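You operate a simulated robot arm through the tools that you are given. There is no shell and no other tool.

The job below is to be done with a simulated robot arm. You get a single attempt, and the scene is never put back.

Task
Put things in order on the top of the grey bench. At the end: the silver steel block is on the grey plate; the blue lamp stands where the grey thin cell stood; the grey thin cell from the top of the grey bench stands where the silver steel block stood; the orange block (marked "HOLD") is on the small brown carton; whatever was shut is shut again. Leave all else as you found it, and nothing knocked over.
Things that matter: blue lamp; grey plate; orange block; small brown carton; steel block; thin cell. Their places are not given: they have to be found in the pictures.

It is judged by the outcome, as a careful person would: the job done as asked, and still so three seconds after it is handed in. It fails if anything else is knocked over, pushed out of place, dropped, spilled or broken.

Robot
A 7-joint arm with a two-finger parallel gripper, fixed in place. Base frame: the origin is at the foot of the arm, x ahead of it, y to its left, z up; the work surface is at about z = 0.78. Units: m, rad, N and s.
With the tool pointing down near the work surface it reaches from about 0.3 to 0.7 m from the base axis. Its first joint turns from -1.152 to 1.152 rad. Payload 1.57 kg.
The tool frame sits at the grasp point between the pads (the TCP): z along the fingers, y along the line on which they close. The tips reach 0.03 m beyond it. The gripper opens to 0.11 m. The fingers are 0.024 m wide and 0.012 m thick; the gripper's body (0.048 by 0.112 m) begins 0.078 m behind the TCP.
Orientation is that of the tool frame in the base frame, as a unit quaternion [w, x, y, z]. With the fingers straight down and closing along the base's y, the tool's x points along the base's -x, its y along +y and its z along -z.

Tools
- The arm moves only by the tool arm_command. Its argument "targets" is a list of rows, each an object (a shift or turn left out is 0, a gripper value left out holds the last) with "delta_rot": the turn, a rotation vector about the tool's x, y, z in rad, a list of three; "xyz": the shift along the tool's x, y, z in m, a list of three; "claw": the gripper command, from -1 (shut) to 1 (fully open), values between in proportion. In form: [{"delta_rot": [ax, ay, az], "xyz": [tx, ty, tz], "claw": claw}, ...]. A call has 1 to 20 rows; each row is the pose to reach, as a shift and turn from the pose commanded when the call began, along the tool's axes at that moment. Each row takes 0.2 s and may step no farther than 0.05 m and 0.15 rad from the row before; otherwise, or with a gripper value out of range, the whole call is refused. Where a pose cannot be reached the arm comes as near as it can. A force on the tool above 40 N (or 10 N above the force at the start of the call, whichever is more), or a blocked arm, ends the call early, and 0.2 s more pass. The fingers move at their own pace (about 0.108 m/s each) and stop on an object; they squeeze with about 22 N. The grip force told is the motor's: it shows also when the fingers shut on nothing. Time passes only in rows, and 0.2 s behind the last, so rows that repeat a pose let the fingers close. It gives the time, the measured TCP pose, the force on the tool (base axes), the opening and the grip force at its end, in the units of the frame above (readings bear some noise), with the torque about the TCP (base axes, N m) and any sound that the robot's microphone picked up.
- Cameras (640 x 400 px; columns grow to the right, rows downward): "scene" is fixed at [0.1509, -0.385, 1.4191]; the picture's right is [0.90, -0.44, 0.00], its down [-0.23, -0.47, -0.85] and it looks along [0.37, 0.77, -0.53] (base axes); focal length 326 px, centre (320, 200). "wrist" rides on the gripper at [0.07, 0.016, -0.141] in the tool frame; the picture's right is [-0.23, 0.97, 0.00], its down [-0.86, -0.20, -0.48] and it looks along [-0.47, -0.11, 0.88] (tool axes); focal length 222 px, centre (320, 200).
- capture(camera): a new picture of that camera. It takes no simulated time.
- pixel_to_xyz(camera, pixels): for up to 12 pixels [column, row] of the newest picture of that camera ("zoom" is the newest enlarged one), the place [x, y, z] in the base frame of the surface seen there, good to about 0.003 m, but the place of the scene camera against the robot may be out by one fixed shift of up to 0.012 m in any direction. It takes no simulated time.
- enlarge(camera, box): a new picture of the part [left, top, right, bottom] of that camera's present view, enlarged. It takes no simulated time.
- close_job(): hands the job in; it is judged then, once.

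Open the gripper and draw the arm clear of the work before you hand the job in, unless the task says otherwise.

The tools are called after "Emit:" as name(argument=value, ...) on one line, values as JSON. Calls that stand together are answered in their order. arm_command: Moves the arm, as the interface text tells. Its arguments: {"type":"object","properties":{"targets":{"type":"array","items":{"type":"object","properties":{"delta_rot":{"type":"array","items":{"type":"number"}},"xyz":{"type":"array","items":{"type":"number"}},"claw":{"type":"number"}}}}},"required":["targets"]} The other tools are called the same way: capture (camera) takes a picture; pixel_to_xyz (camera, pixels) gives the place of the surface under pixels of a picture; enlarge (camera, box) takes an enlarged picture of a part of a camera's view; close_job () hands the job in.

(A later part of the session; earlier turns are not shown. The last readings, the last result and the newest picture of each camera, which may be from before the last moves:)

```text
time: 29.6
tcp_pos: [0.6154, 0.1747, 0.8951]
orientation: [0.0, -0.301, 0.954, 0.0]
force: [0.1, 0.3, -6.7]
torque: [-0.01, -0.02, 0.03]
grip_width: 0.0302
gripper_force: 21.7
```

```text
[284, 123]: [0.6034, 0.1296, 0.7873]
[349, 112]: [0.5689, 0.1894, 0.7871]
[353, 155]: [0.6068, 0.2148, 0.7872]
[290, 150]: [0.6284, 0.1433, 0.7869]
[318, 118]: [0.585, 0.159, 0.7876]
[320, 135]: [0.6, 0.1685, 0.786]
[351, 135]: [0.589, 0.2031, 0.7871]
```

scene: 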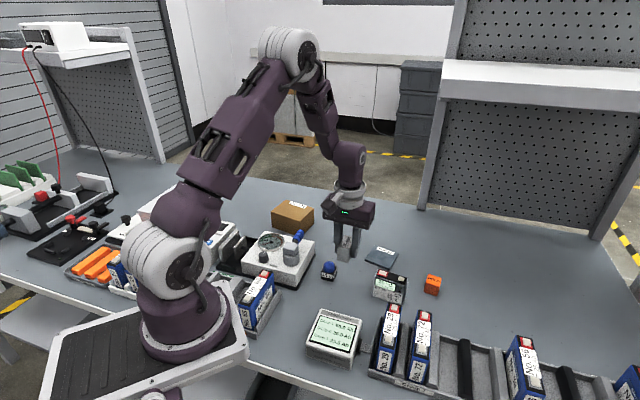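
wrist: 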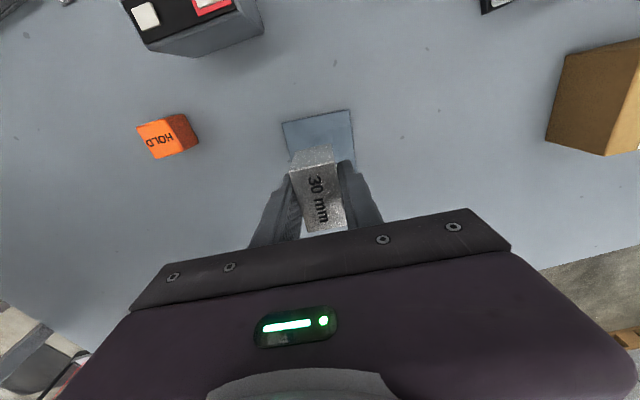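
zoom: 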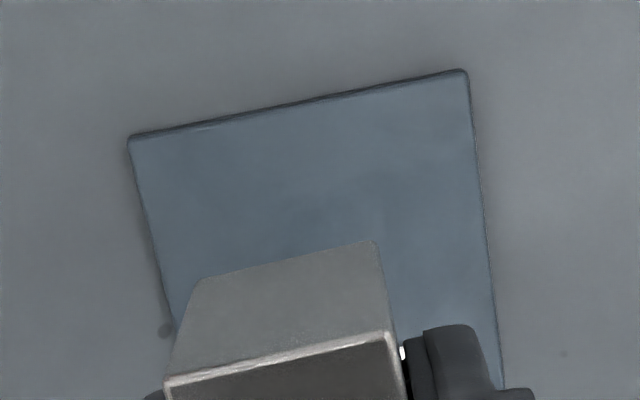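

The plate centre re-reads as about (0.6155,0.177) and the plate edges are parallel to the tool, so I'm centred to within 2 mm. I'll lower gently by 65 mm to just above the plate.

Emit:
arm_command(targets=[{"xyz": [-0.0003, 0.001, 0.001]}, {"xyz": [-0.0006, 0.0015, 0.003]}, {"xyz": [-0.001, 0.0015, 0.006]}, {"xyz": [-0.001, 0.0015, 0.01]}, {"xyz": [-0.001, 0.0015, 0.015]}, {"xyz": [-0.001, 0.0015, 0.02]}, {"xyz": [-0.001, 0.0015, 0.025]}, {"xyz": [-0.001, 0.0015, 0.03]}, {"xyz": [-0.001, 0.0015, 0.035]}, {"xyz": [-0.001, 0.0015, 0.04]}, {"xyz": [-0.001, 0.0015, 0.045]}, {"xyz": [-0.001, 0.0015, 0.05]}, {"xyz": [-0.001, 0.0015, 0.055]}, {"xyz": [-0.001, 0.0015, 0.059]}, {"xyz": [-0.001, 0.0015, 0.062]}, {"xyz": [-0.001, 0.0015, 0.064]}, {"xyz": [-0.001, 0.0015, 0.065]}])

Emit:
enlarge(camera="scene", box=[330, 210, 426, 270])

Emit:
capture(camera="wrist")

```text
time: 33.2
tcp_pos: [0.6157, 0.1782, 0.8314]
orientation: [0.001, -0.3, 0.954, 0.0]
force: [0.3, -0.3, -5.0]
torque: [0.01, -0.03, 0.0]
grip_width: 0.0297
gripper_force: 21.8
```

```text
6.67 times, centred on (378, 240) of scene
```

zoom: 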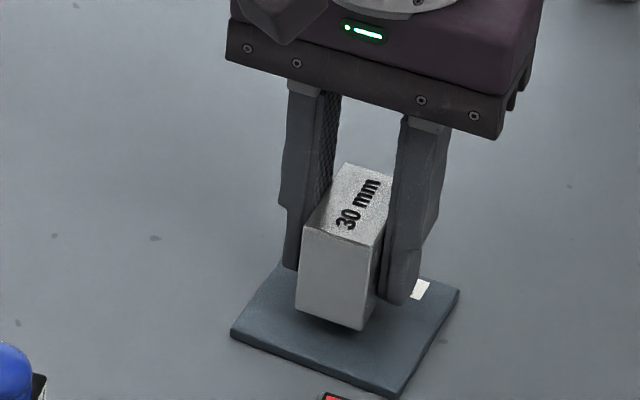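

```text
taken
```

wrist: 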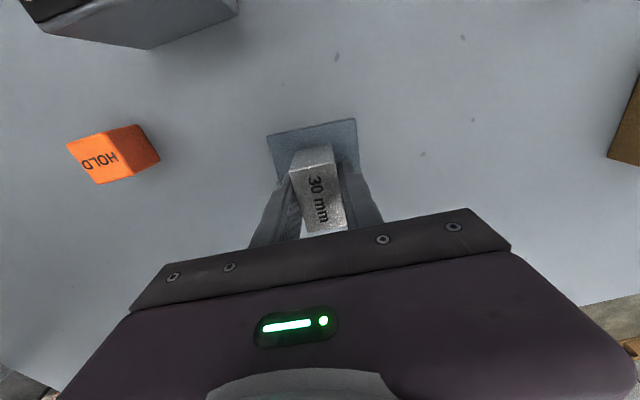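

The block hovers about 1 cm over the plate, centred. I'll lower in small steps while watching the force for contact.

Emit:
arm_command(targets=[{"xyz": [0, 0, 0.001]}, {"xyz": [0, 0, 0.003]}, {"xyz": [0, 0, 0.005]}, {"xyz": [0, 0, 0.007]}, {"xyz": [0, 0, 0.008]}, {"xyz": [0, 0, 0.009]}])

Emit:
enlarge(camera="scene", box=[330, 210, 426, 270])

```text
time: 34.6
tcp_pos: [0.6145, 0.1758, 0.8211]
orientation: [0.0, -0.301, 0.954, 0.0]
force: [0.3, 0.0, -5.8]
torque: [0.01, 0.01, 0.01]
grip_width: 0.0299
gripper_force: 22.1
```

```text
6.67 times, centred on (378, 240) of scene
```

zoom: 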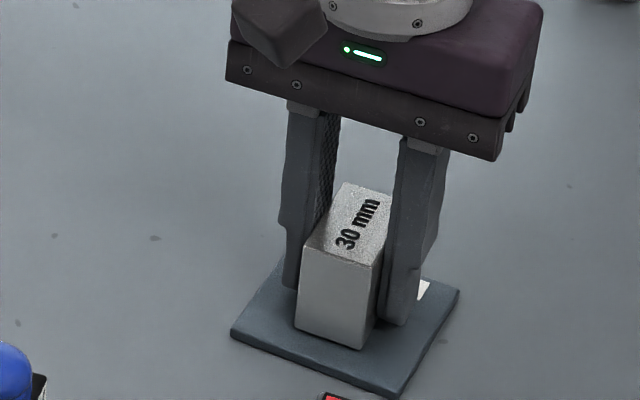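

Still carrying 5.8 N at z=0.821, so not yet touching. I'll continue in 0.5 mm steps.

Emit:
arm_command(targets=[{"xyz": [0, 0, 0.0005]}, {"xyz": [0, 0, 0.001]}, {"xyz": [0, 0, 0.0015]}, {"xyz": [0, 0, 0.0015]}])

```text
time: 35.6
tcp_pos: [0.6148, 0.1778, 0.8197]
orientation: [0.0, -0.301, 0.954, -0.001]
force: [0.2, 0.0, -6.4]
torque: [-0.04, -0.01, -0.04]
grip_width: 0.03
gripper_force: 21.2
```

The force is still about -6 N, meaning it's still hanging. I'll go on another 1.5 mm in 0.5 mm steps.

Emit:
arm_command(targets=[{"xyz": [0, 0, 0.0005]}, {"xyz": [0, 0, 0.001]}, {"xyz": [0, 0, 0.0015]}, {"xyz": [0, 0, 0.0015]}])

Emit:
enlarge(camera="scene", box=[346, 225, 410, 265])

```text
time: 36.6
tcp_pos: [0.6155, 0.1769, 0.8196]
orientation: [0.001, -0.302, 0.953, 0.0]
force: [-3.4, 1.5, 7.9]
torque: [0.0, 0.15, -0.02]
grip_width: 0.0299
gripper_force: 21.5
```

```text
10.00 times, centred on (378, 245) of scene
```

zoom: 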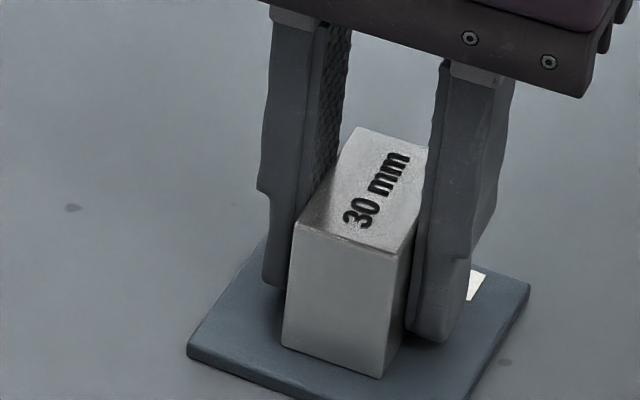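

The block is resting on the plate (force turned to +7.9 N). I'll open gradually to about 0.05 m, then rise straight up.

Emit:
arm_command(targets=[{"xyz": [0, 0, -0.0005], "claw": -0.4}, {"xyz": [0, 0, -0.001], "claw": -0.35}, {"xyz": [0, 0, -0.001], "claw": -0.2}, {"xyz": [0, 0, -0.001], "claw": -0.1}, {"xyz": [0, 0, -0.001], "claw": -0.1}])

Emit:
enlarge(camera="scene", box=[330, 210, 426, 270])

Emit:
capture(camera="wrist")

```text
time: 37.8
tcp_pos: [0.6163, 0.1779, 0.8202]
orientation: [0.0, -0.301, 0.954, 0.0]
force: [0.8, 0.3, 0.3]
torque: [0.04, -0.02, -0.01]
grip_width: 0.0495
gripper_force: 0.0
```

```text
6.67 times, centred on (378, 240) of scene
```

zoom: 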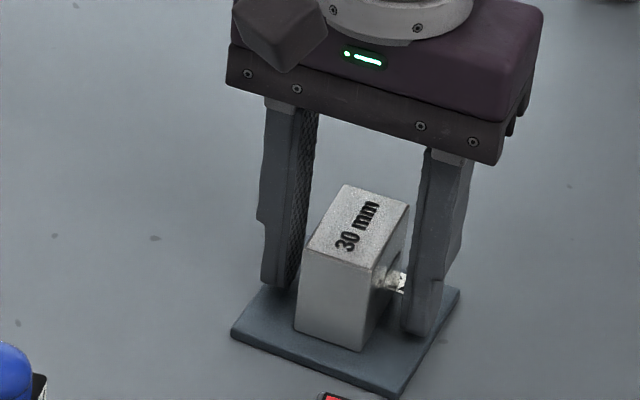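

```text
taken
```

wrist: 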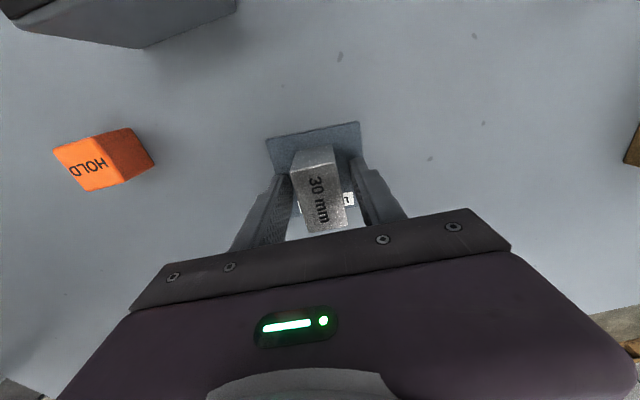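

The block stands alone on the plate. I'll rise 0.12 m, then swing over the thin cell at (0.545,0.050), turning the tool to close across its thickness (direction 41°).

Emit:
arm_command(targets=[{"xyz": [0, 0, -0.01]}, {"xyz": [0, 0, -0.03]}, {"xyz": [0, 0, -0.06]}, {"xyz": [0, 0, -0.095]}, {"xyz": [0, 0, -0.12]}, {"xyz": [0.0119, -0.0058, -0.12], "delta_rot": [0, 0, 0.133]}, {"xyz": [0.0237, -0.0115, -0.12], "delta_rot": [0, 0, 0.266], "claw": 0.09}, {"xyz": [0.0356, -0.0173, -0.12], "delta_rot": [0, 0, 0.4]}, {"xyz": [0.0475, -0.0231, -0.12], "delta_rot": [0, 0, 0.533]}, {"xyz": [0.0594, -0.0289, -0.12], "delta_rot": [0, 0, 0.666]}, {"xyz": [0.0712, -0.0346, -0.12], "delta_rot": [0, 0, 0.8]}, {"xyz": [0.0831, -0.0404, -0.12], "delta_rot": [0, 0, 0.933]}, {"xyz": [0.095, -0.0462, -0.12], "delta_rot": [0, 0, 1.066]}, {"xyz": [0.1069, -0.052, -0.12], "delta_rot": [0, 0, 1.2]}, {"xyz": [0.1187, -0.0577, -0.12], "delta_rot": [0, 0, 1.333]}, {"xyz": [0.1306, -0.0635, -0.12], "delta_rot": [0, 0, 1.466]}, {"xyz": [0.1306, -0.0635, -0.12], "delta_rot": [0, 0, 1.466]}])

Emit:
capture(camera="wrist")

Emit:
capture(camera="scene")

```text
time: 41.4
tcp_pos: [0.5436, 0.0507, 0.9399]
orientation: [0.0, 0.415, 0.91, 0.0]
force: [-0.1, -0.7, -0.4]
torque: [0.02, -0.01, -0.02]
grip_width: 0.0601
gripper_force: 0.0
```

```text
taken
```

wrist: 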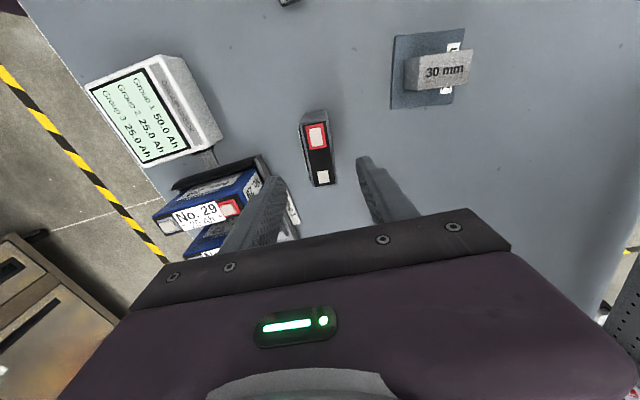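

```text
taken
```

scene: 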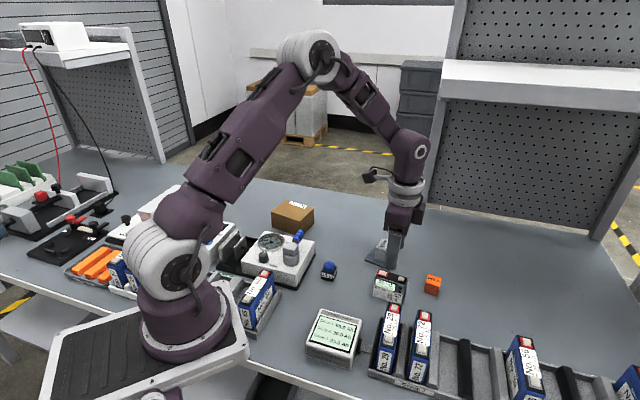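

The tool is over the cell, which is at wrist pixel (316,150). I'll enlarge and read its top corners from this close view.

Emit:
enlarge(camera="wrist", box=[268, 100, 364, 160])

Emit:
enlarge(camera="wrist", box=[256, 105, 384, 185])

```text
6.67 times, centred on (316, 130) of wrist
```

zoom: 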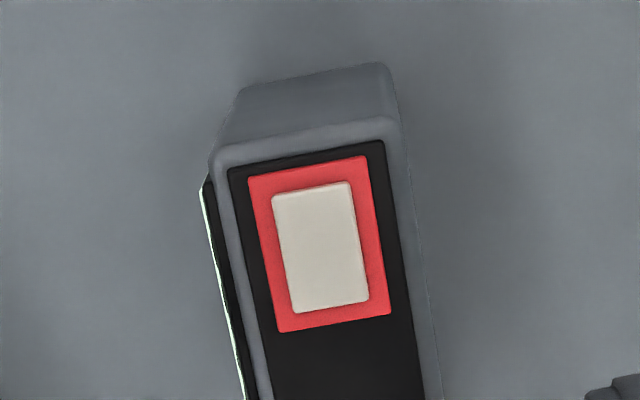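

```text
5.00 times, centred on (320, 145) of wrist
```

zoom: 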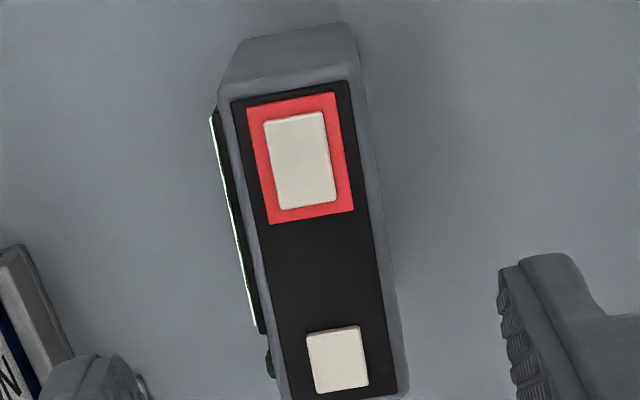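

Top corners of the cell in this zoom are about (225,85), (352,68), (407,390), (288,398). I'll read those and the midline.

Emit:
pixel_to_xyz(camera="zoom", pixels=[[226, 88], [350, 72], [404, 386], [288, 394], [288, 80], [312, 240], [258, 240], [375, 240], [345, 396], [298, 160], [338, 362], [213, 118]])

```text
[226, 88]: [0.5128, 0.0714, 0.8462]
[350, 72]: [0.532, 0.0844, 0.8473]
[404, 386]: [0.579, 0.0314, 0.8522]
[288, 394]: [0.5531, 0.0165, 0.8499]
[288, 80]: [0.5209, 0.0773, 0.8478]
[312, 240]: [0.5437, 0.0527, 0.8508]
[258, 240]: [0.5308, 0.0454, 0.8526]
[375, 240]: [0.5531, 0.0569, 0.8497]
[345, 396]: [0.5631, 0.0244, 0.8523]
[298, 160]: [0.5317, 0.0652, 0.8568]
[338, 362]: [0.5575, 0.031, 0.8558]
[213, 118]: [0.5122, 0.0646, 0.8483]
```

The cell centre reads (0.544,0.051) with its long axis near -51.5°, so I need a small 0.047 rad trim. I'll check the height and edge of the nearby No. 29 rack before descending.

Emit:
pixel_to_xyz(camera="wrist", pixels=[[228, 207], [250, 165], [262, 160], [247, 180], [275, 185], [292, 205], [205, 215], [270, 172], [280, 178]])

Emit:
enlarge(camera="wrist", box=[140, 130, 332, 250])

```text
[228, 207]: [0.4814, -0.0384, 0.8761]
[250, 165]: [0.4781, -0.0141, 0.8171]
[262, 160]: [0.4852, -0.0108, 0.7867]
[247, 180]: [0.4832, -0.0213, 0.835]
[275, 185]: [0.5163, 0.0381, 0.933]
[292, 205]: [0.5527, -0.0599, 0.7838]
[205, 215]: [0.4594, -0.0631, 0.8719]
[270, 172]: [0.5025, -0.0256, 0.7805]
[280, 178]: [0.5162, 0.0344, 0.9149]
```

```text
3.33 times, centred on (236, 190) of wrist
```

zoom: 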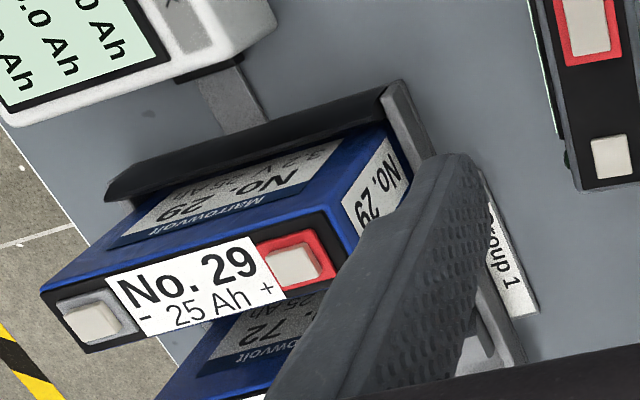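

The rack lies outside the finger path (nearest corner (0.485,-0.011), tops 0.876 below the gripper body). I'll trim the yaw, descend to z≈0.828 around the cell, and close.

Emit:
arm_command(targets=[{"xyz": [0, 0, 0.01], "delta_rot": [0, 0, 0.02]}, {"xyz": [0, 0, 0.03], "delta_rot": [0, 0, 0.047]}, {"xyz": [0, 0, 0.055], "delta_rot": [0, 0, 0.047]}, {"xyz": [0, 0, 0.08], "delta_rot": [0, 0, 0.047]}, {"xyz": [0, 0, 0.1], "delta_rot": [0, 0, 0.047]}, {"xyz": [0, 0, 0.112], "delta_rot": [0, 0, 0.047]}, {"xyz": [0, 0, 0.112], "delta_rot": [0, 0, 0.047]}])

Emit:
capture(camera="wrist")

Emit:
enlarge(camera="scene", box=[340, 240, 452, 310])

```text
time: 43.0
tcp_pos: [0.5451, 0.0506, 0.8276]
orientation: [0.0, 0.436, 0.9, 0.0]
force: [-0.6, 0.0, -0.7]
torque: [0.0, 0.03, 0.02]
grip_width: 0.0597
gripper_force: 0.0
```

```text
taken
```

wrist: 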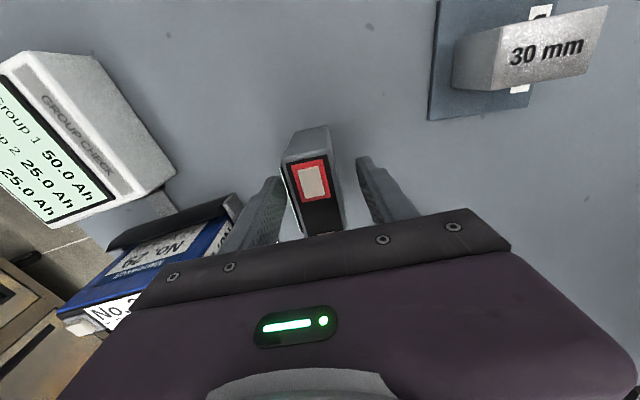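

```text
5.71 times, centred on (396, 275) of scene
```

zoom: 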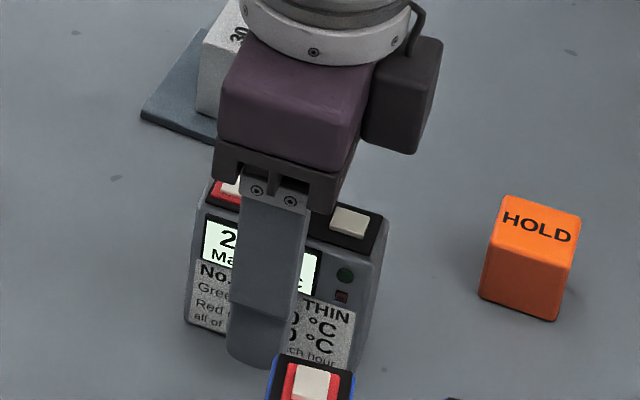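

The cell is between the fingers, centred along its front. I'll close gently.

Emit:
arm_command(targets=[{"claw": -0.3}, {"claw": -0.45}, {"claw": -0.6}, {"claw": -1}, {"claw": -1}, {"claw": -1}, {"claw": -1}])

Emit:
capture(camera="wrist")

```text
time: 44.6
tcp_pos: [0.5437, 0.0499, 0.8282]
orientation: [0.0, 0.436, 0.9, 0.001]
force: [0.0, -0.7, -0.5]
torque: [0.04, 0.04, -0.02]
grip_width: 0.0296
gripper_force: 21.8
```

```text
taken
```

wrist: 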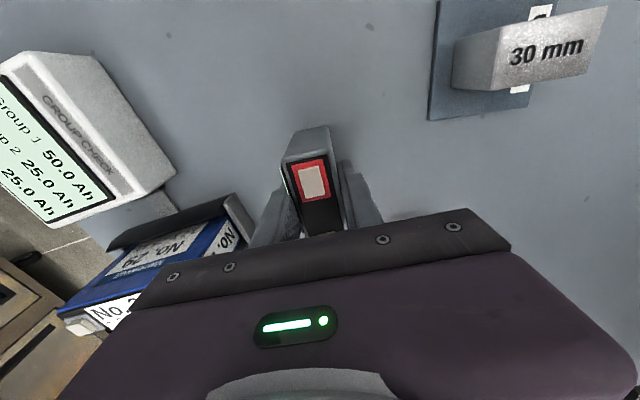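

The cell is gripped (width 0.0296, 22 N). I'll lift slowly a few millimetres and check the load.

Emit:
arm_command(targets=[{"xyz": [0, 0, -0.0005]}, {"xyz": [0, 0, -0.001]}, {"xyz": [0, 0, -0.002]}, {"xyz": [0, 0, -0.003]}, {"xyz": [0, 0, -0.004]}, {"xyz": [0, 0, -0.006]}, {"xyz": [0, 0, -0.008]}, {"xyz": [0, 0, -0.01]}])

Emit:
enlarge(camera="scene", box=[340, 240, 452, 310])

```text
time: 46.4
tcp_pos: [0.5445, 0.0516, 0.8373]
orientation: [0.0, 0.436, 0.9, 0.0]
force: [-0.7, 0.4, -3.8]
torque: [-0.01, -0.02, 0.0]
grip_width: 0.03
gripper_force: 21.9
```

```text
5.71 times, centred on (396, 275) of scene
```

zoom: 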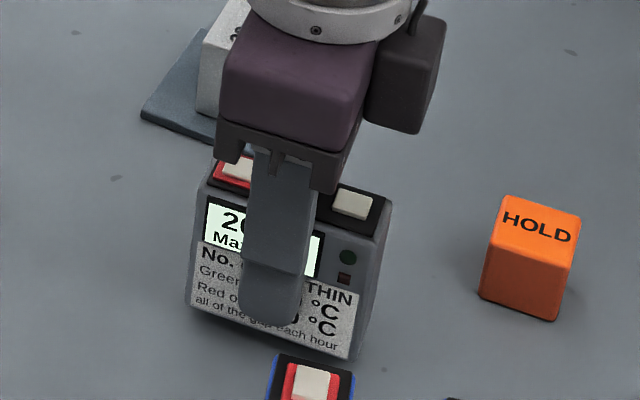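

The cell hangs securely (3.8 N, no tilt). I'll lift it to z≈0.94 so its base clears everything on the way.

Emit:
arm_command(targets=[{"xyz": [0, 0, -0.002]}, {"xyz": [0, 0, -0.006]}, {"xyz": [0, 0, -0.013]}, {"xyz": [0, 0, -0.022]}, {"xyz": [0, 0, -0.032]}, {"xyz": [0, 0, -0.042]}, {"xyz": [0, 0, -0.052]}, {"xyz": [0, 0, -0.062]}, {"xyz": [0, 0, -0.072]}, {"xyz": [0, 0, -0.081]}, {"xyz": [0, 0, -0.089]}, {"xyz": [0, 0, -0.095]}, {"xyz": [0, 0, -0.099]}, {"xyz": [0, 0, -0.101]}, {"xyz": [0, 0, -0.102]}])

Emit:
capture(camera="scene")

```text
time: 49.6
tcp_pos: [0.5441, 0.0497, 0.9399]
orientation: [0.0, 0.436, 0.9, 0.0]
force: [0.5, 0.2, -3.3]
torque: [-0.03, 0.01, -0.01]
grip_width: 0.03
gripper_force: 21.6
```

```text
taken
```

scene: 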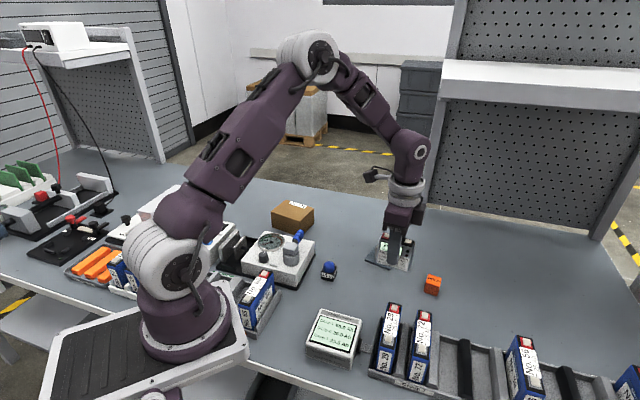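

The cell is at z=0.94, still held. I'll carry it halfway toward the steel block's old place while turning the tool smoothly.

Emit:
arm_command(targets=[{"xyz": [0.0007, -0.0004, 0], "delta_rot": [0, 0, -0.0064]}, {"xyz": [0.0021, -0.0013, 0], "delta_rot": [0, 0, -0.0192]}, {"xyz": [0.0049, -0.003, 0], "delta_rot": [0, 0, -0.0449]}, {"xyz": [0.0091, -0.0056, 0], "delta_rot": [0, 0, -0.0834]}, {"xyz": [0.0147, -0.009, 0], "delta_rot": [0, 0, -0.1347]}, {"xyz": [0.0209, -0.0129, 0], "delta_rot": [0, 0, -0.1924]}, {"xyz": [0.0272, -0.0168, 0], "delta_rot": [0, 0, -0.2501]}, {"xyz": [0.0335, -0.0207, 0], "delta_rot": [0, 0, -0.3078]}, {"xyz": [0.0398, -0.0245, 0], "delta_rot": [0, 0, -0.3655]}, {"xyz": [0.0461, -0.0284, 0], "delta_rot": [0, 0, -0.4233]}, {"xyz": [0.0523, -0.0323, 0], "delta_rot": [0, 0, -0.481]}, {"xyz": [0.0586, -0.0361, 0], "delta_rot": [0, 0, -0.5387]}, {"xyz": [0.0649, -0.04, 0], "delta_rot": [0, 0, -0.5964]}, {"xyz": [0.0712, -0.0439, 0], "delta_rot": [0, 0, -0.6541]}, {"xyz": [0.0774, -0.0478, 0], "delta_rot": [0, 0, -0.7118]}, {"xyz": [0.083, -0.0512, 0], "delta_rot": [0, 0, -0.7631]}, {"xyz": [0.0872, -0.0538, 0], "delta_rot": [0, 0, -0.8016]}, {"xyz": [0.09, -0.0555, 0], "delta_rot": [0, 0, -0.8273]}, {"xyz": [0.0914, -0.0564, 0], "delta_rot": [0, 0, -0.8401]}, {"xyz": [0.0921, -0.0568, 0], "delta_rot": [0, 0, -0.8465]}])

Emit:
capture(camera="wrist")

```text
time: 53.8
tcp_pos: [0.443, 0.0877, 0.9399]
orientation: [0.001, 0.027, 1.0, 0.0]
force: [-0.6, -0.7, -2.4]
torque: [-0.02, 0.01, -0.03]
grip_width: 0.0298
gripper_force: 21.5
```

```text
taken
```

wrist: 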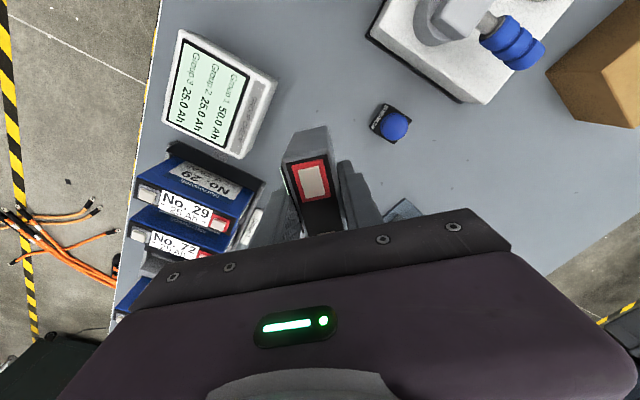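

The cell is held at (0.443,0.088). I'll carry it the rest of the way to above (0.341,0.1245), turning to yaw 45.3°.

Emit:
arm_command(targets=[{"xyz": [0.0008, 0.0002, 0], "delta_rot": [0, 0, -0.0064]}, {"xyz": [0.0024, 0.0007, 0], "delta_rot": [0, 0, -0.0192]}, {"xyz": [0.0055, 0.0017, 0], "delta_rot": [0, 0, -0.0448]}, {"xyz": [0.0102, 0.0031, 0], "delta_rot": [0, 0, -0.0832]}, {"xyz": [0.0165, 0.005, 0], "delta_rot": [0, 0, -0.1344]}, {"xyz": [0.0236, 0.0071, 0], "delta_rot": [0, 0, -0.192]}, {"xyz": [0.0307, 0.0092, 0], "delta_rot": [0, 0, -0.2496]}, {"xyz": [0.0378, 0.0113, 0], "delta_rot": [0, 0, -0.3071]}, {"xyz": [0.0449, 0.0135, 0], "delta_rot": [0, 0, -0.3647]}, {"xyz": [0.052, 0.0156, 0], "delta_rot": [0, 0, -0.4223]}, {"xyz": [0.0591, 0.0177, 0], "delta_rot": [0, 0, -0.4799]}, {"xyz": [0.0662, 0.0199, 0], "delta_rot": [0, 0, -0.5375]}, {"xyz": [0.0733, 0.022, 0], "delta_rot": [0, 0, -0.595]}, {"xyz": [0.0804, 0.0241, 0], "delta_rot": [0, 0, -0.6526]}, {"xyz": [0.0875, 0.0262, 0], "delta_rot": [0, 0, -0.7102]}, {"xyz": [0.0938, 0.0281, 0], "delta_rot": [0, 0, -0.7614]}, {"xyz": [0.0985, 0.0295, 0], "delta_rot": [0, 0, -0.7998]}, {"xyz": [0.1016, 0.0305, 0], "delta_rot": [0, 0, -0.8254]}, {"xyz": [0.1032, 0.031, 0], "delta_rot": [0, 0, -0.8382]}, {"xyz": [0.104, 0.0312, 0], "delta_rot": [0, 0, -0.8446]}])

Emit:
capture(camera="wrist")

Emit:
enlarge(camera="scene", box=[220, 190, 380, 290])

```text
time: 58.0
tcp_pos: [0.3409, 0.1244, 0.9408]
orientation: [0.0, -0.385, 0.923, 0.0]
force: [-0.4, -0.1, -2.9]
torque: [0.02, -0.02, -0.02]
grip_width: 0.0296
gripper_force: 21.8
```

```text
taken
```

wrist: 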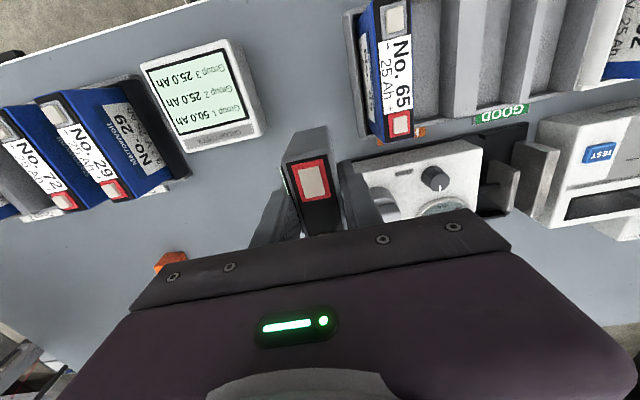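

```text
4.00 times, centred on (300, 240) of scene
```

zoom: 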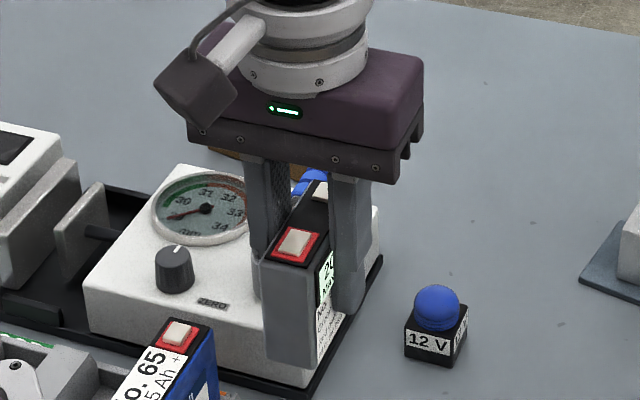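

The cell hangs above the target spot at (0.341,0.1244). I'll lower it gently by 95 mm, then check clearance to the gauge corner.

Emit:
arm_command(targets=[{"xyz": [0, 0, 0.002]}, {"xyz": [0, 0, 0.006]}, {"xyz": [0, 0, 0.012]}, {"xyz": [0, 0, 0.019]}, {"xyz": [0, 0, 0.026]}, {"xyz": [0, 0, 0.033]}, {"xyz": [0, 0, 0.04]}, {"xyz": [0, 0, 0.047]}, {"xyz": [0, 0, 0.054]}, {"xyz": [0, 0, 0.061]}, {"xyz": [0, 0, 0.068]}, {"xyz": [0, 0, 0.075]}, {"xyz": [0, 0, 0.082]}, {"xyz": [0, 0, 0.088]}, {"xyz": [0, 0, 0.092]}, {"xyz": [0, 0, 0.094]}, {"xyz": [0, 0, 0.095]}])

Emit:
capture(camera="wrist")

Emit:
enlarge(camera="scene", box=[240, 230, 352, 300])

```text
time: 61.6
tcp_pos: [0.3399, 0.1249, 0.8442]
orientation: [0.001, -0.384, 0.923, 0.0]
force: [0.2, -0.1, -3.5]
torque: [-0.03, 0.0, 0.0]
grip_width: 0.0299
gripper_force: 21.8
```

```text
taken
```

wrist: 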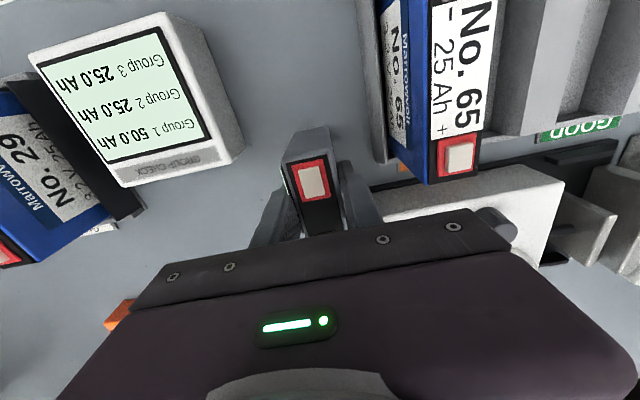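

```text
5.71 times, centred on (296, 265) of scene
```

zoom: 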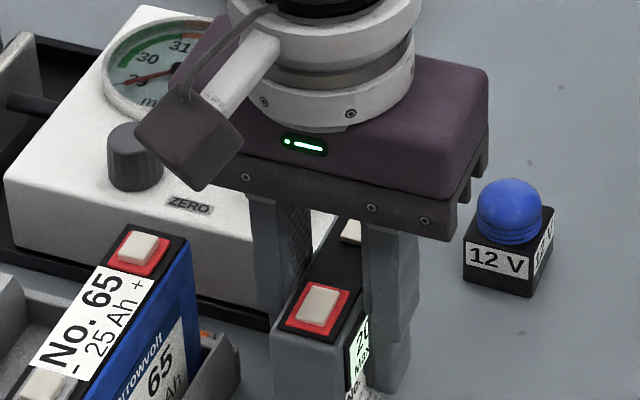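

The cell is clear of the gauge and tray at z=0.844, about 16 mm above contact. I'll lower in small steps.

Emit:
arm_command(targets=[{"xyz": [0, 0, 0.001]}, {"xyz": [0, 0, 0.003]}, {"xyz": [0, 0, 0.005]}, {"xyz": [0, 0, 0.007]}, {"xyz": [0, 0, 0.009]}, {"xyz": [0, 0, 0.011]}, {"xyz": [0, 0, 0.013]}, {"xyz": [0, 0, 0.0145]}])

Emit:
enlarge(camera="scene", box=[250, 250, 346, 310])

```text
time: 63.4
tcp_pos: [0.3402, 0.1237, 0.83]
orientation: [0.0, -0.384, 0.923, 0.0]
force: [-0.2, 0.9, -3.2]
torque: [0.04, 0.0, -0.01]
grip_width: 0.0301
gripper_force: 22.5
```

```text
6.67 times, centred on (298, 280) of scene
```

zoom: 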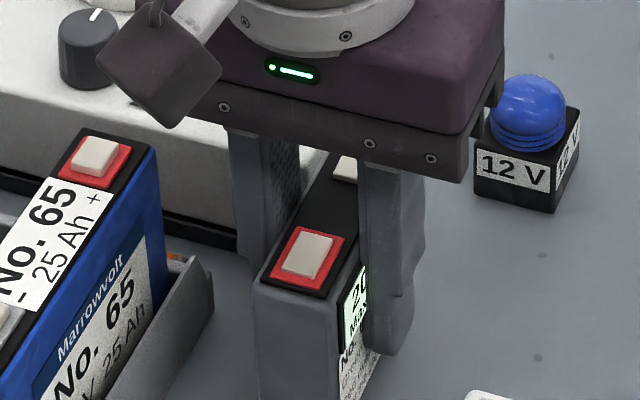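

Still hanging (-3.2 N) at z=0.830. I'll continue in 0.5 mm steps until the force shows contact.

Emit:
arm_command(targets=[{"xyz": [0, 0, 0.0005]}, {"xyz": [0, 0, 0.001]}, {"xyz": [0, 0, 0.0015]}, {"xyz": [0, 0, 0.002]}, {"xyz": [0, 0, 0.002]}])

```text
time: 64.6
tcp_pos: [0.342, 0.1253, 0.828]
orientation: [0.0, -0.385, 0.923, 0.0]
force: [1.9, -0.9, 6.3]
torque: [-0.25, 0.2, 0.04]
grip_width: 0.03
gripper_force: 22.0
```

Contact is felt (+6.3 N) at z=0.828, so the cell stands on the bench. I'll open gradually to about 0.06 m.

Emit:
arm_command(targets=[{"xyz": [0, 0, -0.0005], "claw": -0.42}, {"xyz": [0, 0, -0.0005], "claw": -0.35}, {"xyz": [0, 0, -0.0005], "claw": -0.2}, {"xyz": [0, 0, -0.0005], "claw": 0}, {"xyz": [0, 0, -0.0005], "claw": 0}])

Emit:
capture(camera="wrist")

Emit:
enlarge(camera="scene", box=[250, 250, 346, 310])

```text
time: 65.8
tcp_pos: [0.341, 0.1247, 0.8288]
orientation: [0.0, -0.385, 0.923, 0.0]
force: [0.6, -0.1, -0.9]
torque: [0.02, 0.0, -0.01]
grip_width: 0.0551
gripper_force: 0.0
```

```text
taken
```

wrist: 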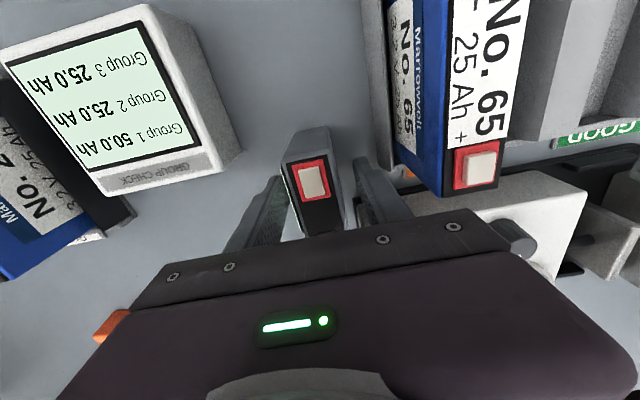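

```text
6.67 times, centred on (298, 280) of scene
```

zoom: 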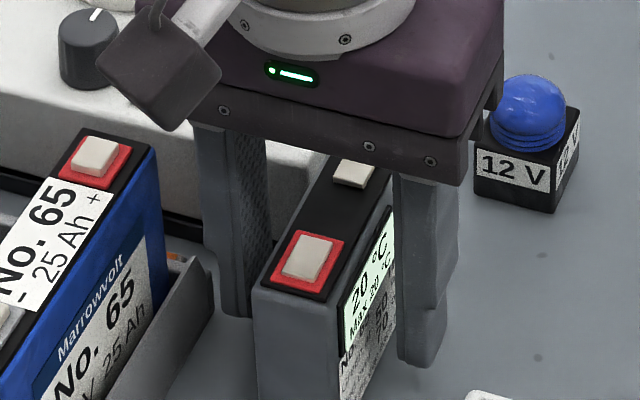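

The cell stands free at the block's old place. I'll rise straight up 0.12 m and then move over the lamp near (0.445,0.178).

Emit:
arm_command(targets=[{"xyz": [0, 0, -0.005]}, {"xyz": [0, 0, -0.02]}, {"xyz": [0, 0, -0.045]}, {"xyz": [0, 0, -0.075]}, {"xyz": [0, 0, -0.105]}, {"xyz": [0, 0, -0.12]}, {"xyz": [-0.02, -0.0066, -0.12], "delta_rot": [0, 0, 0.01]}, {"xyz": [-0.045, -0.0147, -0.12], "delta_rot": [0, 0, 0.024], "claw": 0.09}, {"xyz": [-0.07, -0.0229, -0.12], "delta_rot": [0, 0, 0.037]}, {"xyz": [-0.095, -0.0311, -0.12], "delta_rot": [0, 0, 0.05]}, {"xyz": [-0.1111, -0.0364, -0.12], "delta_rot": [0, 0, 0.058]}, {"xyz": [-0.1111, -0.0364, -0.12], "delta_rot": [0, 0, 0.058]}])

Emit:
capture(camera="wrist")

Emit:
capture(camera="scene")

```text
time: 68.4
tcp_pos: [0.4459, 0.1782, 0.9478]
orientation: [0.0, -0.358, 0.934, 0.0]
force: [-0.1, -0.5, -0.1]
torque: [0.0, -0.02, 0.02]
grip_width: 0.0601
gripper_force: 0.0
```

```text
taken
```

wrist: 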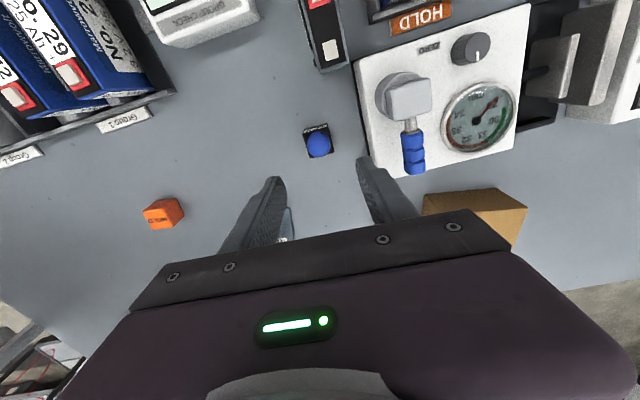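

```text
taken
```

scene: 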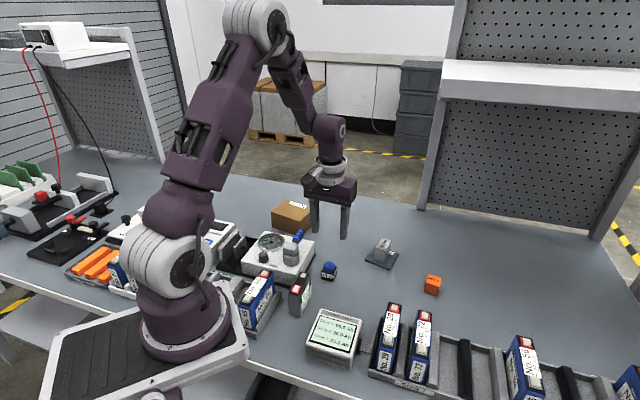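

The cell stands at the block's old place (scene (301,293)), and the lamp shows at wrist (318,141). I'll enlarge the lamp and measure it.

Emit:
enlarge(camera="wrist", box=[286, 115, 350, 155])

Emit:
enlarge(camera="wrist", box=[282, 115, 354, 160])

```text
10.00 times, centred on (318, 135) of wrist
```

zoom: 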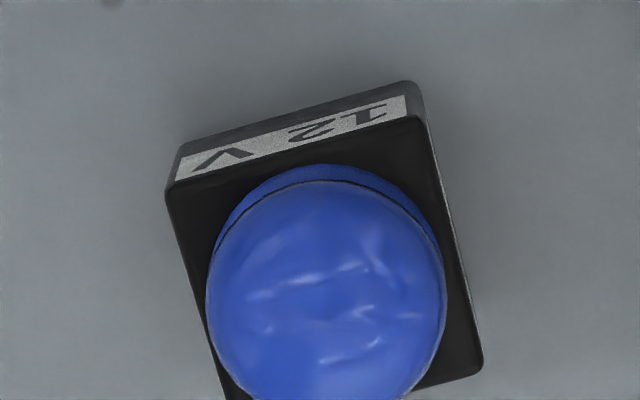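

```text
8.89 times, centred on (318, 138) of wrist
```

zoom: 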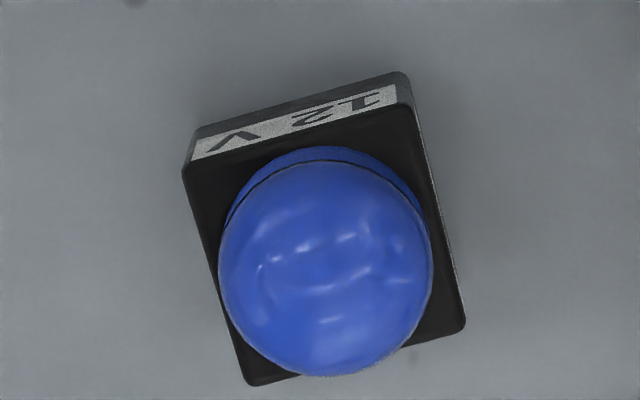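

Base-top corners in this zoom are near (190,172), (403,108), (460,325), (254,380). I'll read these along with the dome centre.

Emit:
pixel_to_xyz(camera="zoom", pixels=[[194, 175], [400, 112], [455, 322], [256, 376], [325, 270], [300, 140], [440, 215], [210, 240], [325, 370], [300, 100]])

Emit:
pixel_to_xyz(camera="wrist", pixels=[[413, 165], [413, 150], [405, 95], [410, 125], [357, 75], [368, 130], [425, 205], [520, 205], [345, 70], [320, 60]])

```text
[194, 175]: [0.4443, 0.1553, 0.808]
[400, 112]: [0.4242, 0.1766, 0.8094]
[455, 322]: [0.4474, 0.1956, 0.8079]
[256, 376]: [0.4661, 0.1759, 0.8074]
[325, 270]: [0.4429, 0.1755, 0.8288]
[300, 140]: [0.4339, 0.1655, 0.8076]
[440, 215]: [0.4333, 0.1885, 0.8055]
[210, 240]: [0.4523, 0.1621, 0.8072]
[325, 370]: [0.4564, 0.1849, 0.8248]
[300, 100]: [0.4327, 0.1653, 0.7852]
```

```text
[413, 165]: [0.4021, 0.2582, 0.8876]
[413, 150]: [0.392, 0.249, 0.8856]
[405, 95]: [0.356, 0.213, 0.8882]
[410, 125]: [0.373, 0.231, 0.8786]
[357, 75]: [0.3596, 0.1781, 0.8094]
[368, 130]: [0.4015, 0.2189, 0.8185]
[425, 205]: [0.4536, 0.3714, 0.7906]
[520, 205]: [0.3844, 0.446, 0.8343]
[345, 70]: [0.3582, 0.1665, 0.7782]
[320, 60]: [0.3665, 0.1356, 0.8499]
```

The lamp base is 0.030 m square, top 0.808, centre about (0.4465,0.1765), yaw about 45°. I'll shift 2 mm, trim the yaw by 3°, and descend around it to z≈0.816.

Emit:
arm_command(targets=[{"xyz": [0, -0.001, 0.01], "delta_rot": [0, 0, -0.025]}, {"xyz": [0, -0.002, 0.03], "delta_rot": [0, 0, -0.05]}, {"xyz": [0, -0.002, 0.055], "delta_rot": [0, 0, -0.05]}, {"xyz": [0, -0.002, 0.08], "delta_rot": [0, 0, -0.05]}, {"xyz": [0, -0.002, 0.105], "delta_rot": [0, 0, -0.05]}, {"xyz": [0, -0.002, 0.122], "delta_rot": [0, 0, -0.05]}, {"xyz": [0, -0.002, 0.132], "delta_rot": [0, 0, -0.05]}, {"xyz": [0, -0.002, 0.132], "delta_rot": [0, 0, -0.05]}])

Emit:
capture(camera="wrist")

Emit:
enlarge(camera="scene", box=[280, 225, 376, 285])

```text
time: 70.2
tcp_pos: [0.448, 0.1759, 0.8156]
orientation: [0.0, -0.381, 0.924, 0.0]
force: [-0.5, -1.1, 0.1]
torque: [0.02, 0.0, -0.02]
grip_width: 0.0598
gripper_force: 0.1
```

```text
taken
```

wrist: 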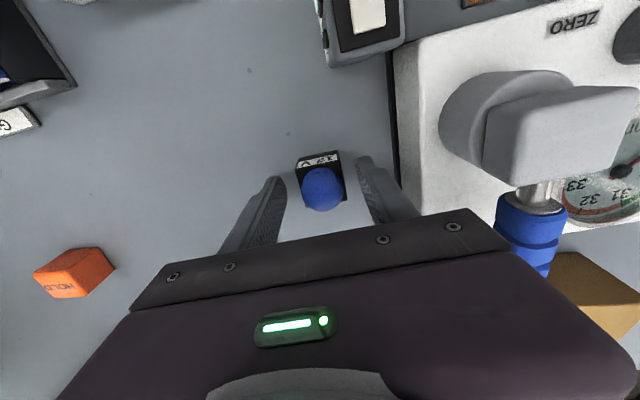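

```text
6.67 times, centred on (328, 255) of scene
```

zoom: 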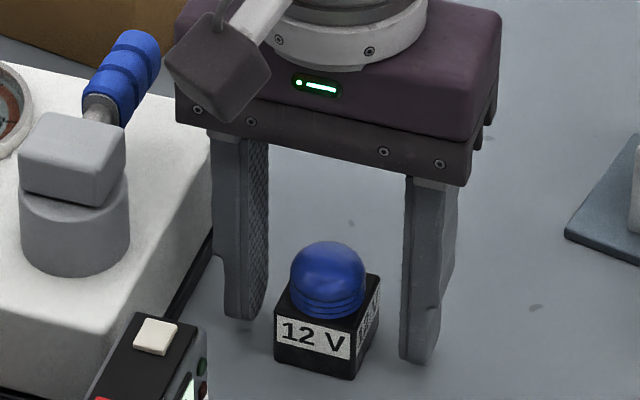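

The lamp base sits between the fingers. I'll close gently on it.

Emit:
arm_command(targets=[{"claw": -0.2}, {"claw": -0.35}, {"claw": -0.45}, {"claw": -1}, {"claw": -1}, {"claw": -1}, {"claw": -1}])

Emit:
capture(camera="wrist")

Emit:
enlarge(camera="scene", box=[280, 225, 376, 285])

```text
time: 71.8
tcp_pos: [0.4473, 0.1767, 0.8175]
orientation: [0.0, -0.381, 0.924, 0.0]
force: [1.1, -0.4, 0.1]
torque: [0.01, -0.04, 0.0]
grip_width: 0.0331
gripper_force: 21.8
```

```text
taken
```

wrist: 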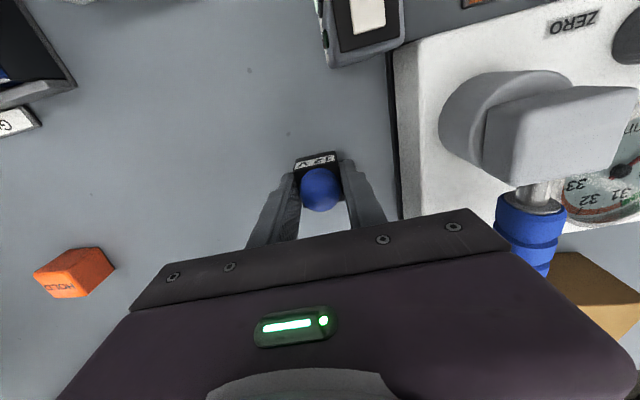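

```text
6.67 times, centred on (328, 255) of scene
```

zoom: 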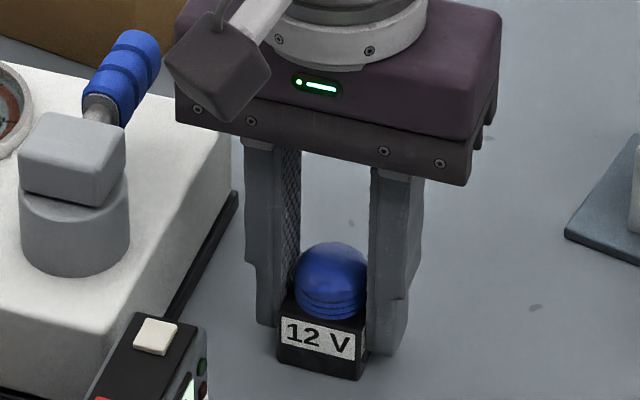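

The lamp is gripped at width 0.033. I'll lift it slowly by 70 mm.

Emit:
arm_command(targets=[{"xyz": [0, 0, -0.0005]}, {"xyz": [0, 0, -0.001]}, {"xyz": [0, 0, -0.002]}, {"xyz": [0, 0, -0.004]}, {"xyz": [0, 0, -0.007]}, {"xyz": [0, 0, -0.011]}, {"xyz": [0, 0, -0.016]}, {"xyz": [0, 0, -0.022]}, {"xyz": [0, 0, -0.028]}, {"xyz": [0, 0, -0.034]}, {"xyz": [0, 0, -0.04]}, {"xyz": [0, 0, -0.046]}, {"xyz": [0, 0, -0.052]}, {"xyz": [0, 0, -0.058]}, {"xyz": [0, 0, -0.063]}, {"xyz": [0, 0, -0.067]}, {"xyz": [0, 0, -0.069]}, {"xyz": [0, 0, -0.07]}])

Emit:
capture(camera="wrist")

Emit:
enlarge(camera="scene", box=[280, 215, 376, 275])

```text
time: 75.6
tcp_pos: [0.4465, 0.1752, 0.8858]
orientation: [0.0, -0.382, 0.924, 0.001]
force: [-0.4, -1.6, -0.6]
torque: [0.02, -0.02, 0.02]
grip_width: 0.0333
gripper_force: 22.1
```

```text
taken
```

wrist: 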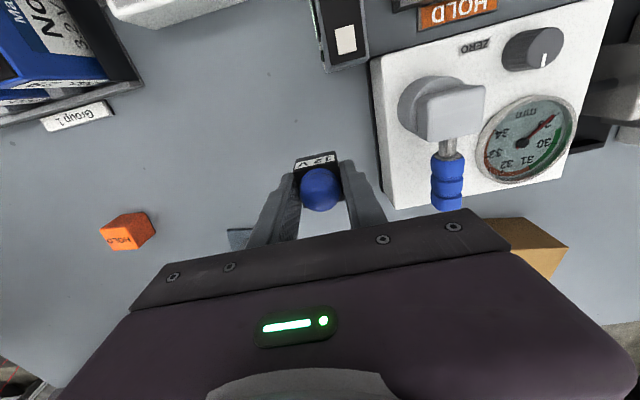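

```text
6.67 times, centred on (328, 245) of scene
```

zoom: 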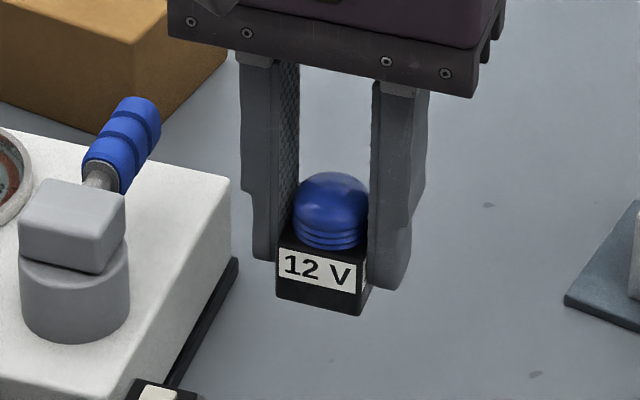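

The lamp is held at z=0.886, clear of everything. I'll carry it to above the cell's former place at (0.544,0.051).

Emit:
arm_command(targets=[{"xyz": [0.0001, -0.0012, 0]}, {"xyz": [0.0004, -0.0036, 0]}, {"xyz": [0.001, -0.0083, 0]}, {"xyz": [0.0019, -0.0155, 0]}, {"xyz": [0.003, -0.025, 0]}, {"xyz": [0.0043, -0.0358, 0]}, {"xyz": [0.0056, -0.0465, 0]}, {"xyz": [0.0069, -0.0572, 0]}, {"xyz": [0.0082, -0.068, 0]}, {"xyz": [0.0095, -0.0787, 0]}, {"xyz": [0.0107, -0.0894, 0]}, {"xyz": [0.012, -0.1002, 0]}, {"xyz": [0.0133, -0.1109, 0]}, {"xyz": [0.0146, -0.1216, 0]}, {"xyz": [0.0159, -0.1324, 0]}, {"xyz": [0.017, -0.1419, 0]}, {"xyz": [0.0179, -0.1491, 0]}, {"xyz": [0.0185, -0.1538, 0]}, {"xyz": [0.0188, -0.1562, 0]}, {"xyz": [0.0189, -0.1574, 0]}])

Emit:
capture(camera="wrist")

Emit:
capture(camera="scene")

```text
time: 79.8
tcp_pos: [0.5425, 0.0513, 0.886]
orientation: [0.0, -0.381, 0.924, 0.0]
force: [0.5, 0.7, -0.7]
torque: [0.02, 0.05, -0.01]
grip_width: 0.0329
gripper_force: 22.1
```

```text
taken
```

wrist: 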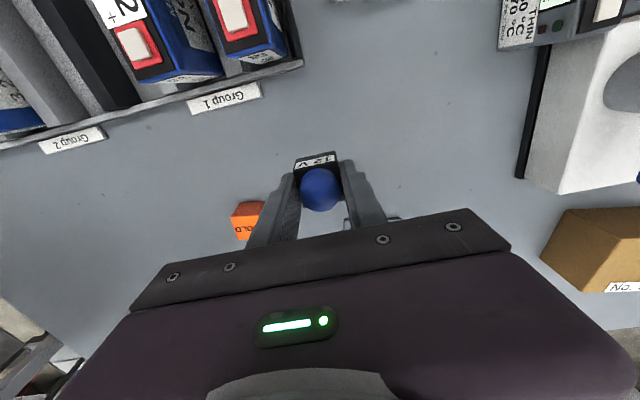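

```text
taken
```

scene: 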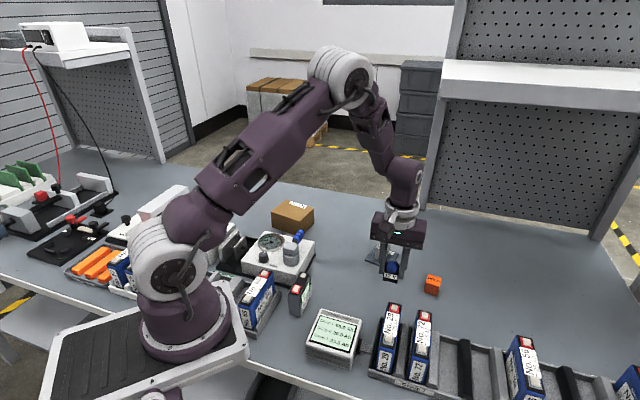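

The lamp hovers over the target at (0.543,0.051,0.886). I'll lower 62 mm gently.

Emit:
arm_command(targets=[{"xyz": [-0.0003, 0, 0.001]}, {"xyz": [-0.0005, 0, 0.004]}, {"xyz": [-0.0005, 0, 0.009]}, {"xyz": [-0.0005, 0, 0.015]}, {"xyz": [-0.0005, 0, 0.021]}, {"xyz": [-0.0005, 0, 0.027]}, {"xyz": [-0.0005, 0, 0.033]}, {"xyz": [-0.0005, 0, 0.039]}, {"xyz": [-0.0005, 0, 0.045]}, {"xyz": [-0.0005, 0, 0.051]}, {"xyz": [-0.0005, 0, 0.056]}, {"xyz": [-0.0005, 0, 0.06]}, {"xyz": [-0.0005, 0, 0.063]}, {"xyz": [-0.0005, 0, 0.065]}])

Emit:
enlarge(camera="scene", box=[340, 235, 452, 305])

```text
time: 82.8
tcp_pos: [0.544, 0.0496, 0.8215]
orientation: [0.0, -0.381, 0.925, -0.001]
force: [0.5, 0.3, -1.2]
torque: [-0.01, 0.01, -0.01]
grip_width: 0.0331
gripper_force: 22.2
```

```text
5.71 times, centred on (396, 270) of scene
```

zoom: 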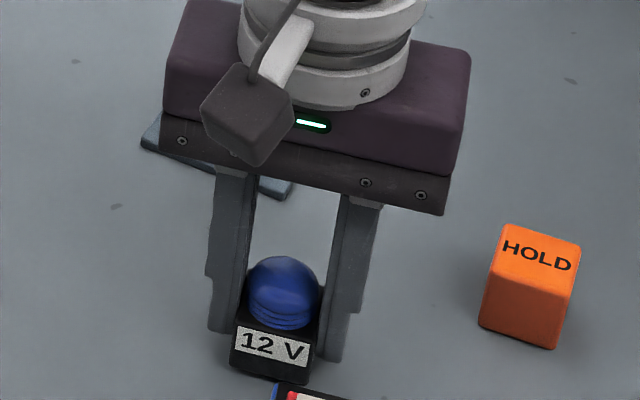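

The lamp is about 5 mm above the bench. I'll settle it in 1 mm then 0.5 mm steps, watching for contact.

Emit:
arm_command(targets=[{"xyz": [0, 0, 0.001]}, {"xyz": [0, 0, 0.002]}, {"xyz": [0, 0, 0.003]}, {"xyz": [0, 0, 0.0035]}, {"xyz": [0, 0, 0.004]}, {"xyz": [0, 0, 0.0045]}, {"xyz": [0, 0, 0.0045]}])

```text
time: 84.4
tcp_pos: [0.5433, 0.0511, 0.8165]
orientation: [0.0, -0.382, 0.924, 0.0]
force: [-0.5, -0.4, -0.2]
torque: [-0.02, -0.01, 0.02]
grip_width: 0.0329
gripper_force: 21.9
```

No clear contact yet at z≈0.8165. I'll go on in 0.5 mm steps.

Emit:
arm_command(targets=[{"xyz": [0, 0, 0.0005]}, {"xyz": [0, 0, 0.001]}, {"xyz": [0, 0, 0.001]}])

```text
time: 85.2
tcp_pos: [0.5432, 0.0523, 0.8172]
orientation: [0.002, -0.381, 0.925, 0.0]
force: [2.7, 4.0, 16.6]
torque: [0.08, -0.02, 0.03]
grip_width: 0.0332
gripper_force: 22.3
```

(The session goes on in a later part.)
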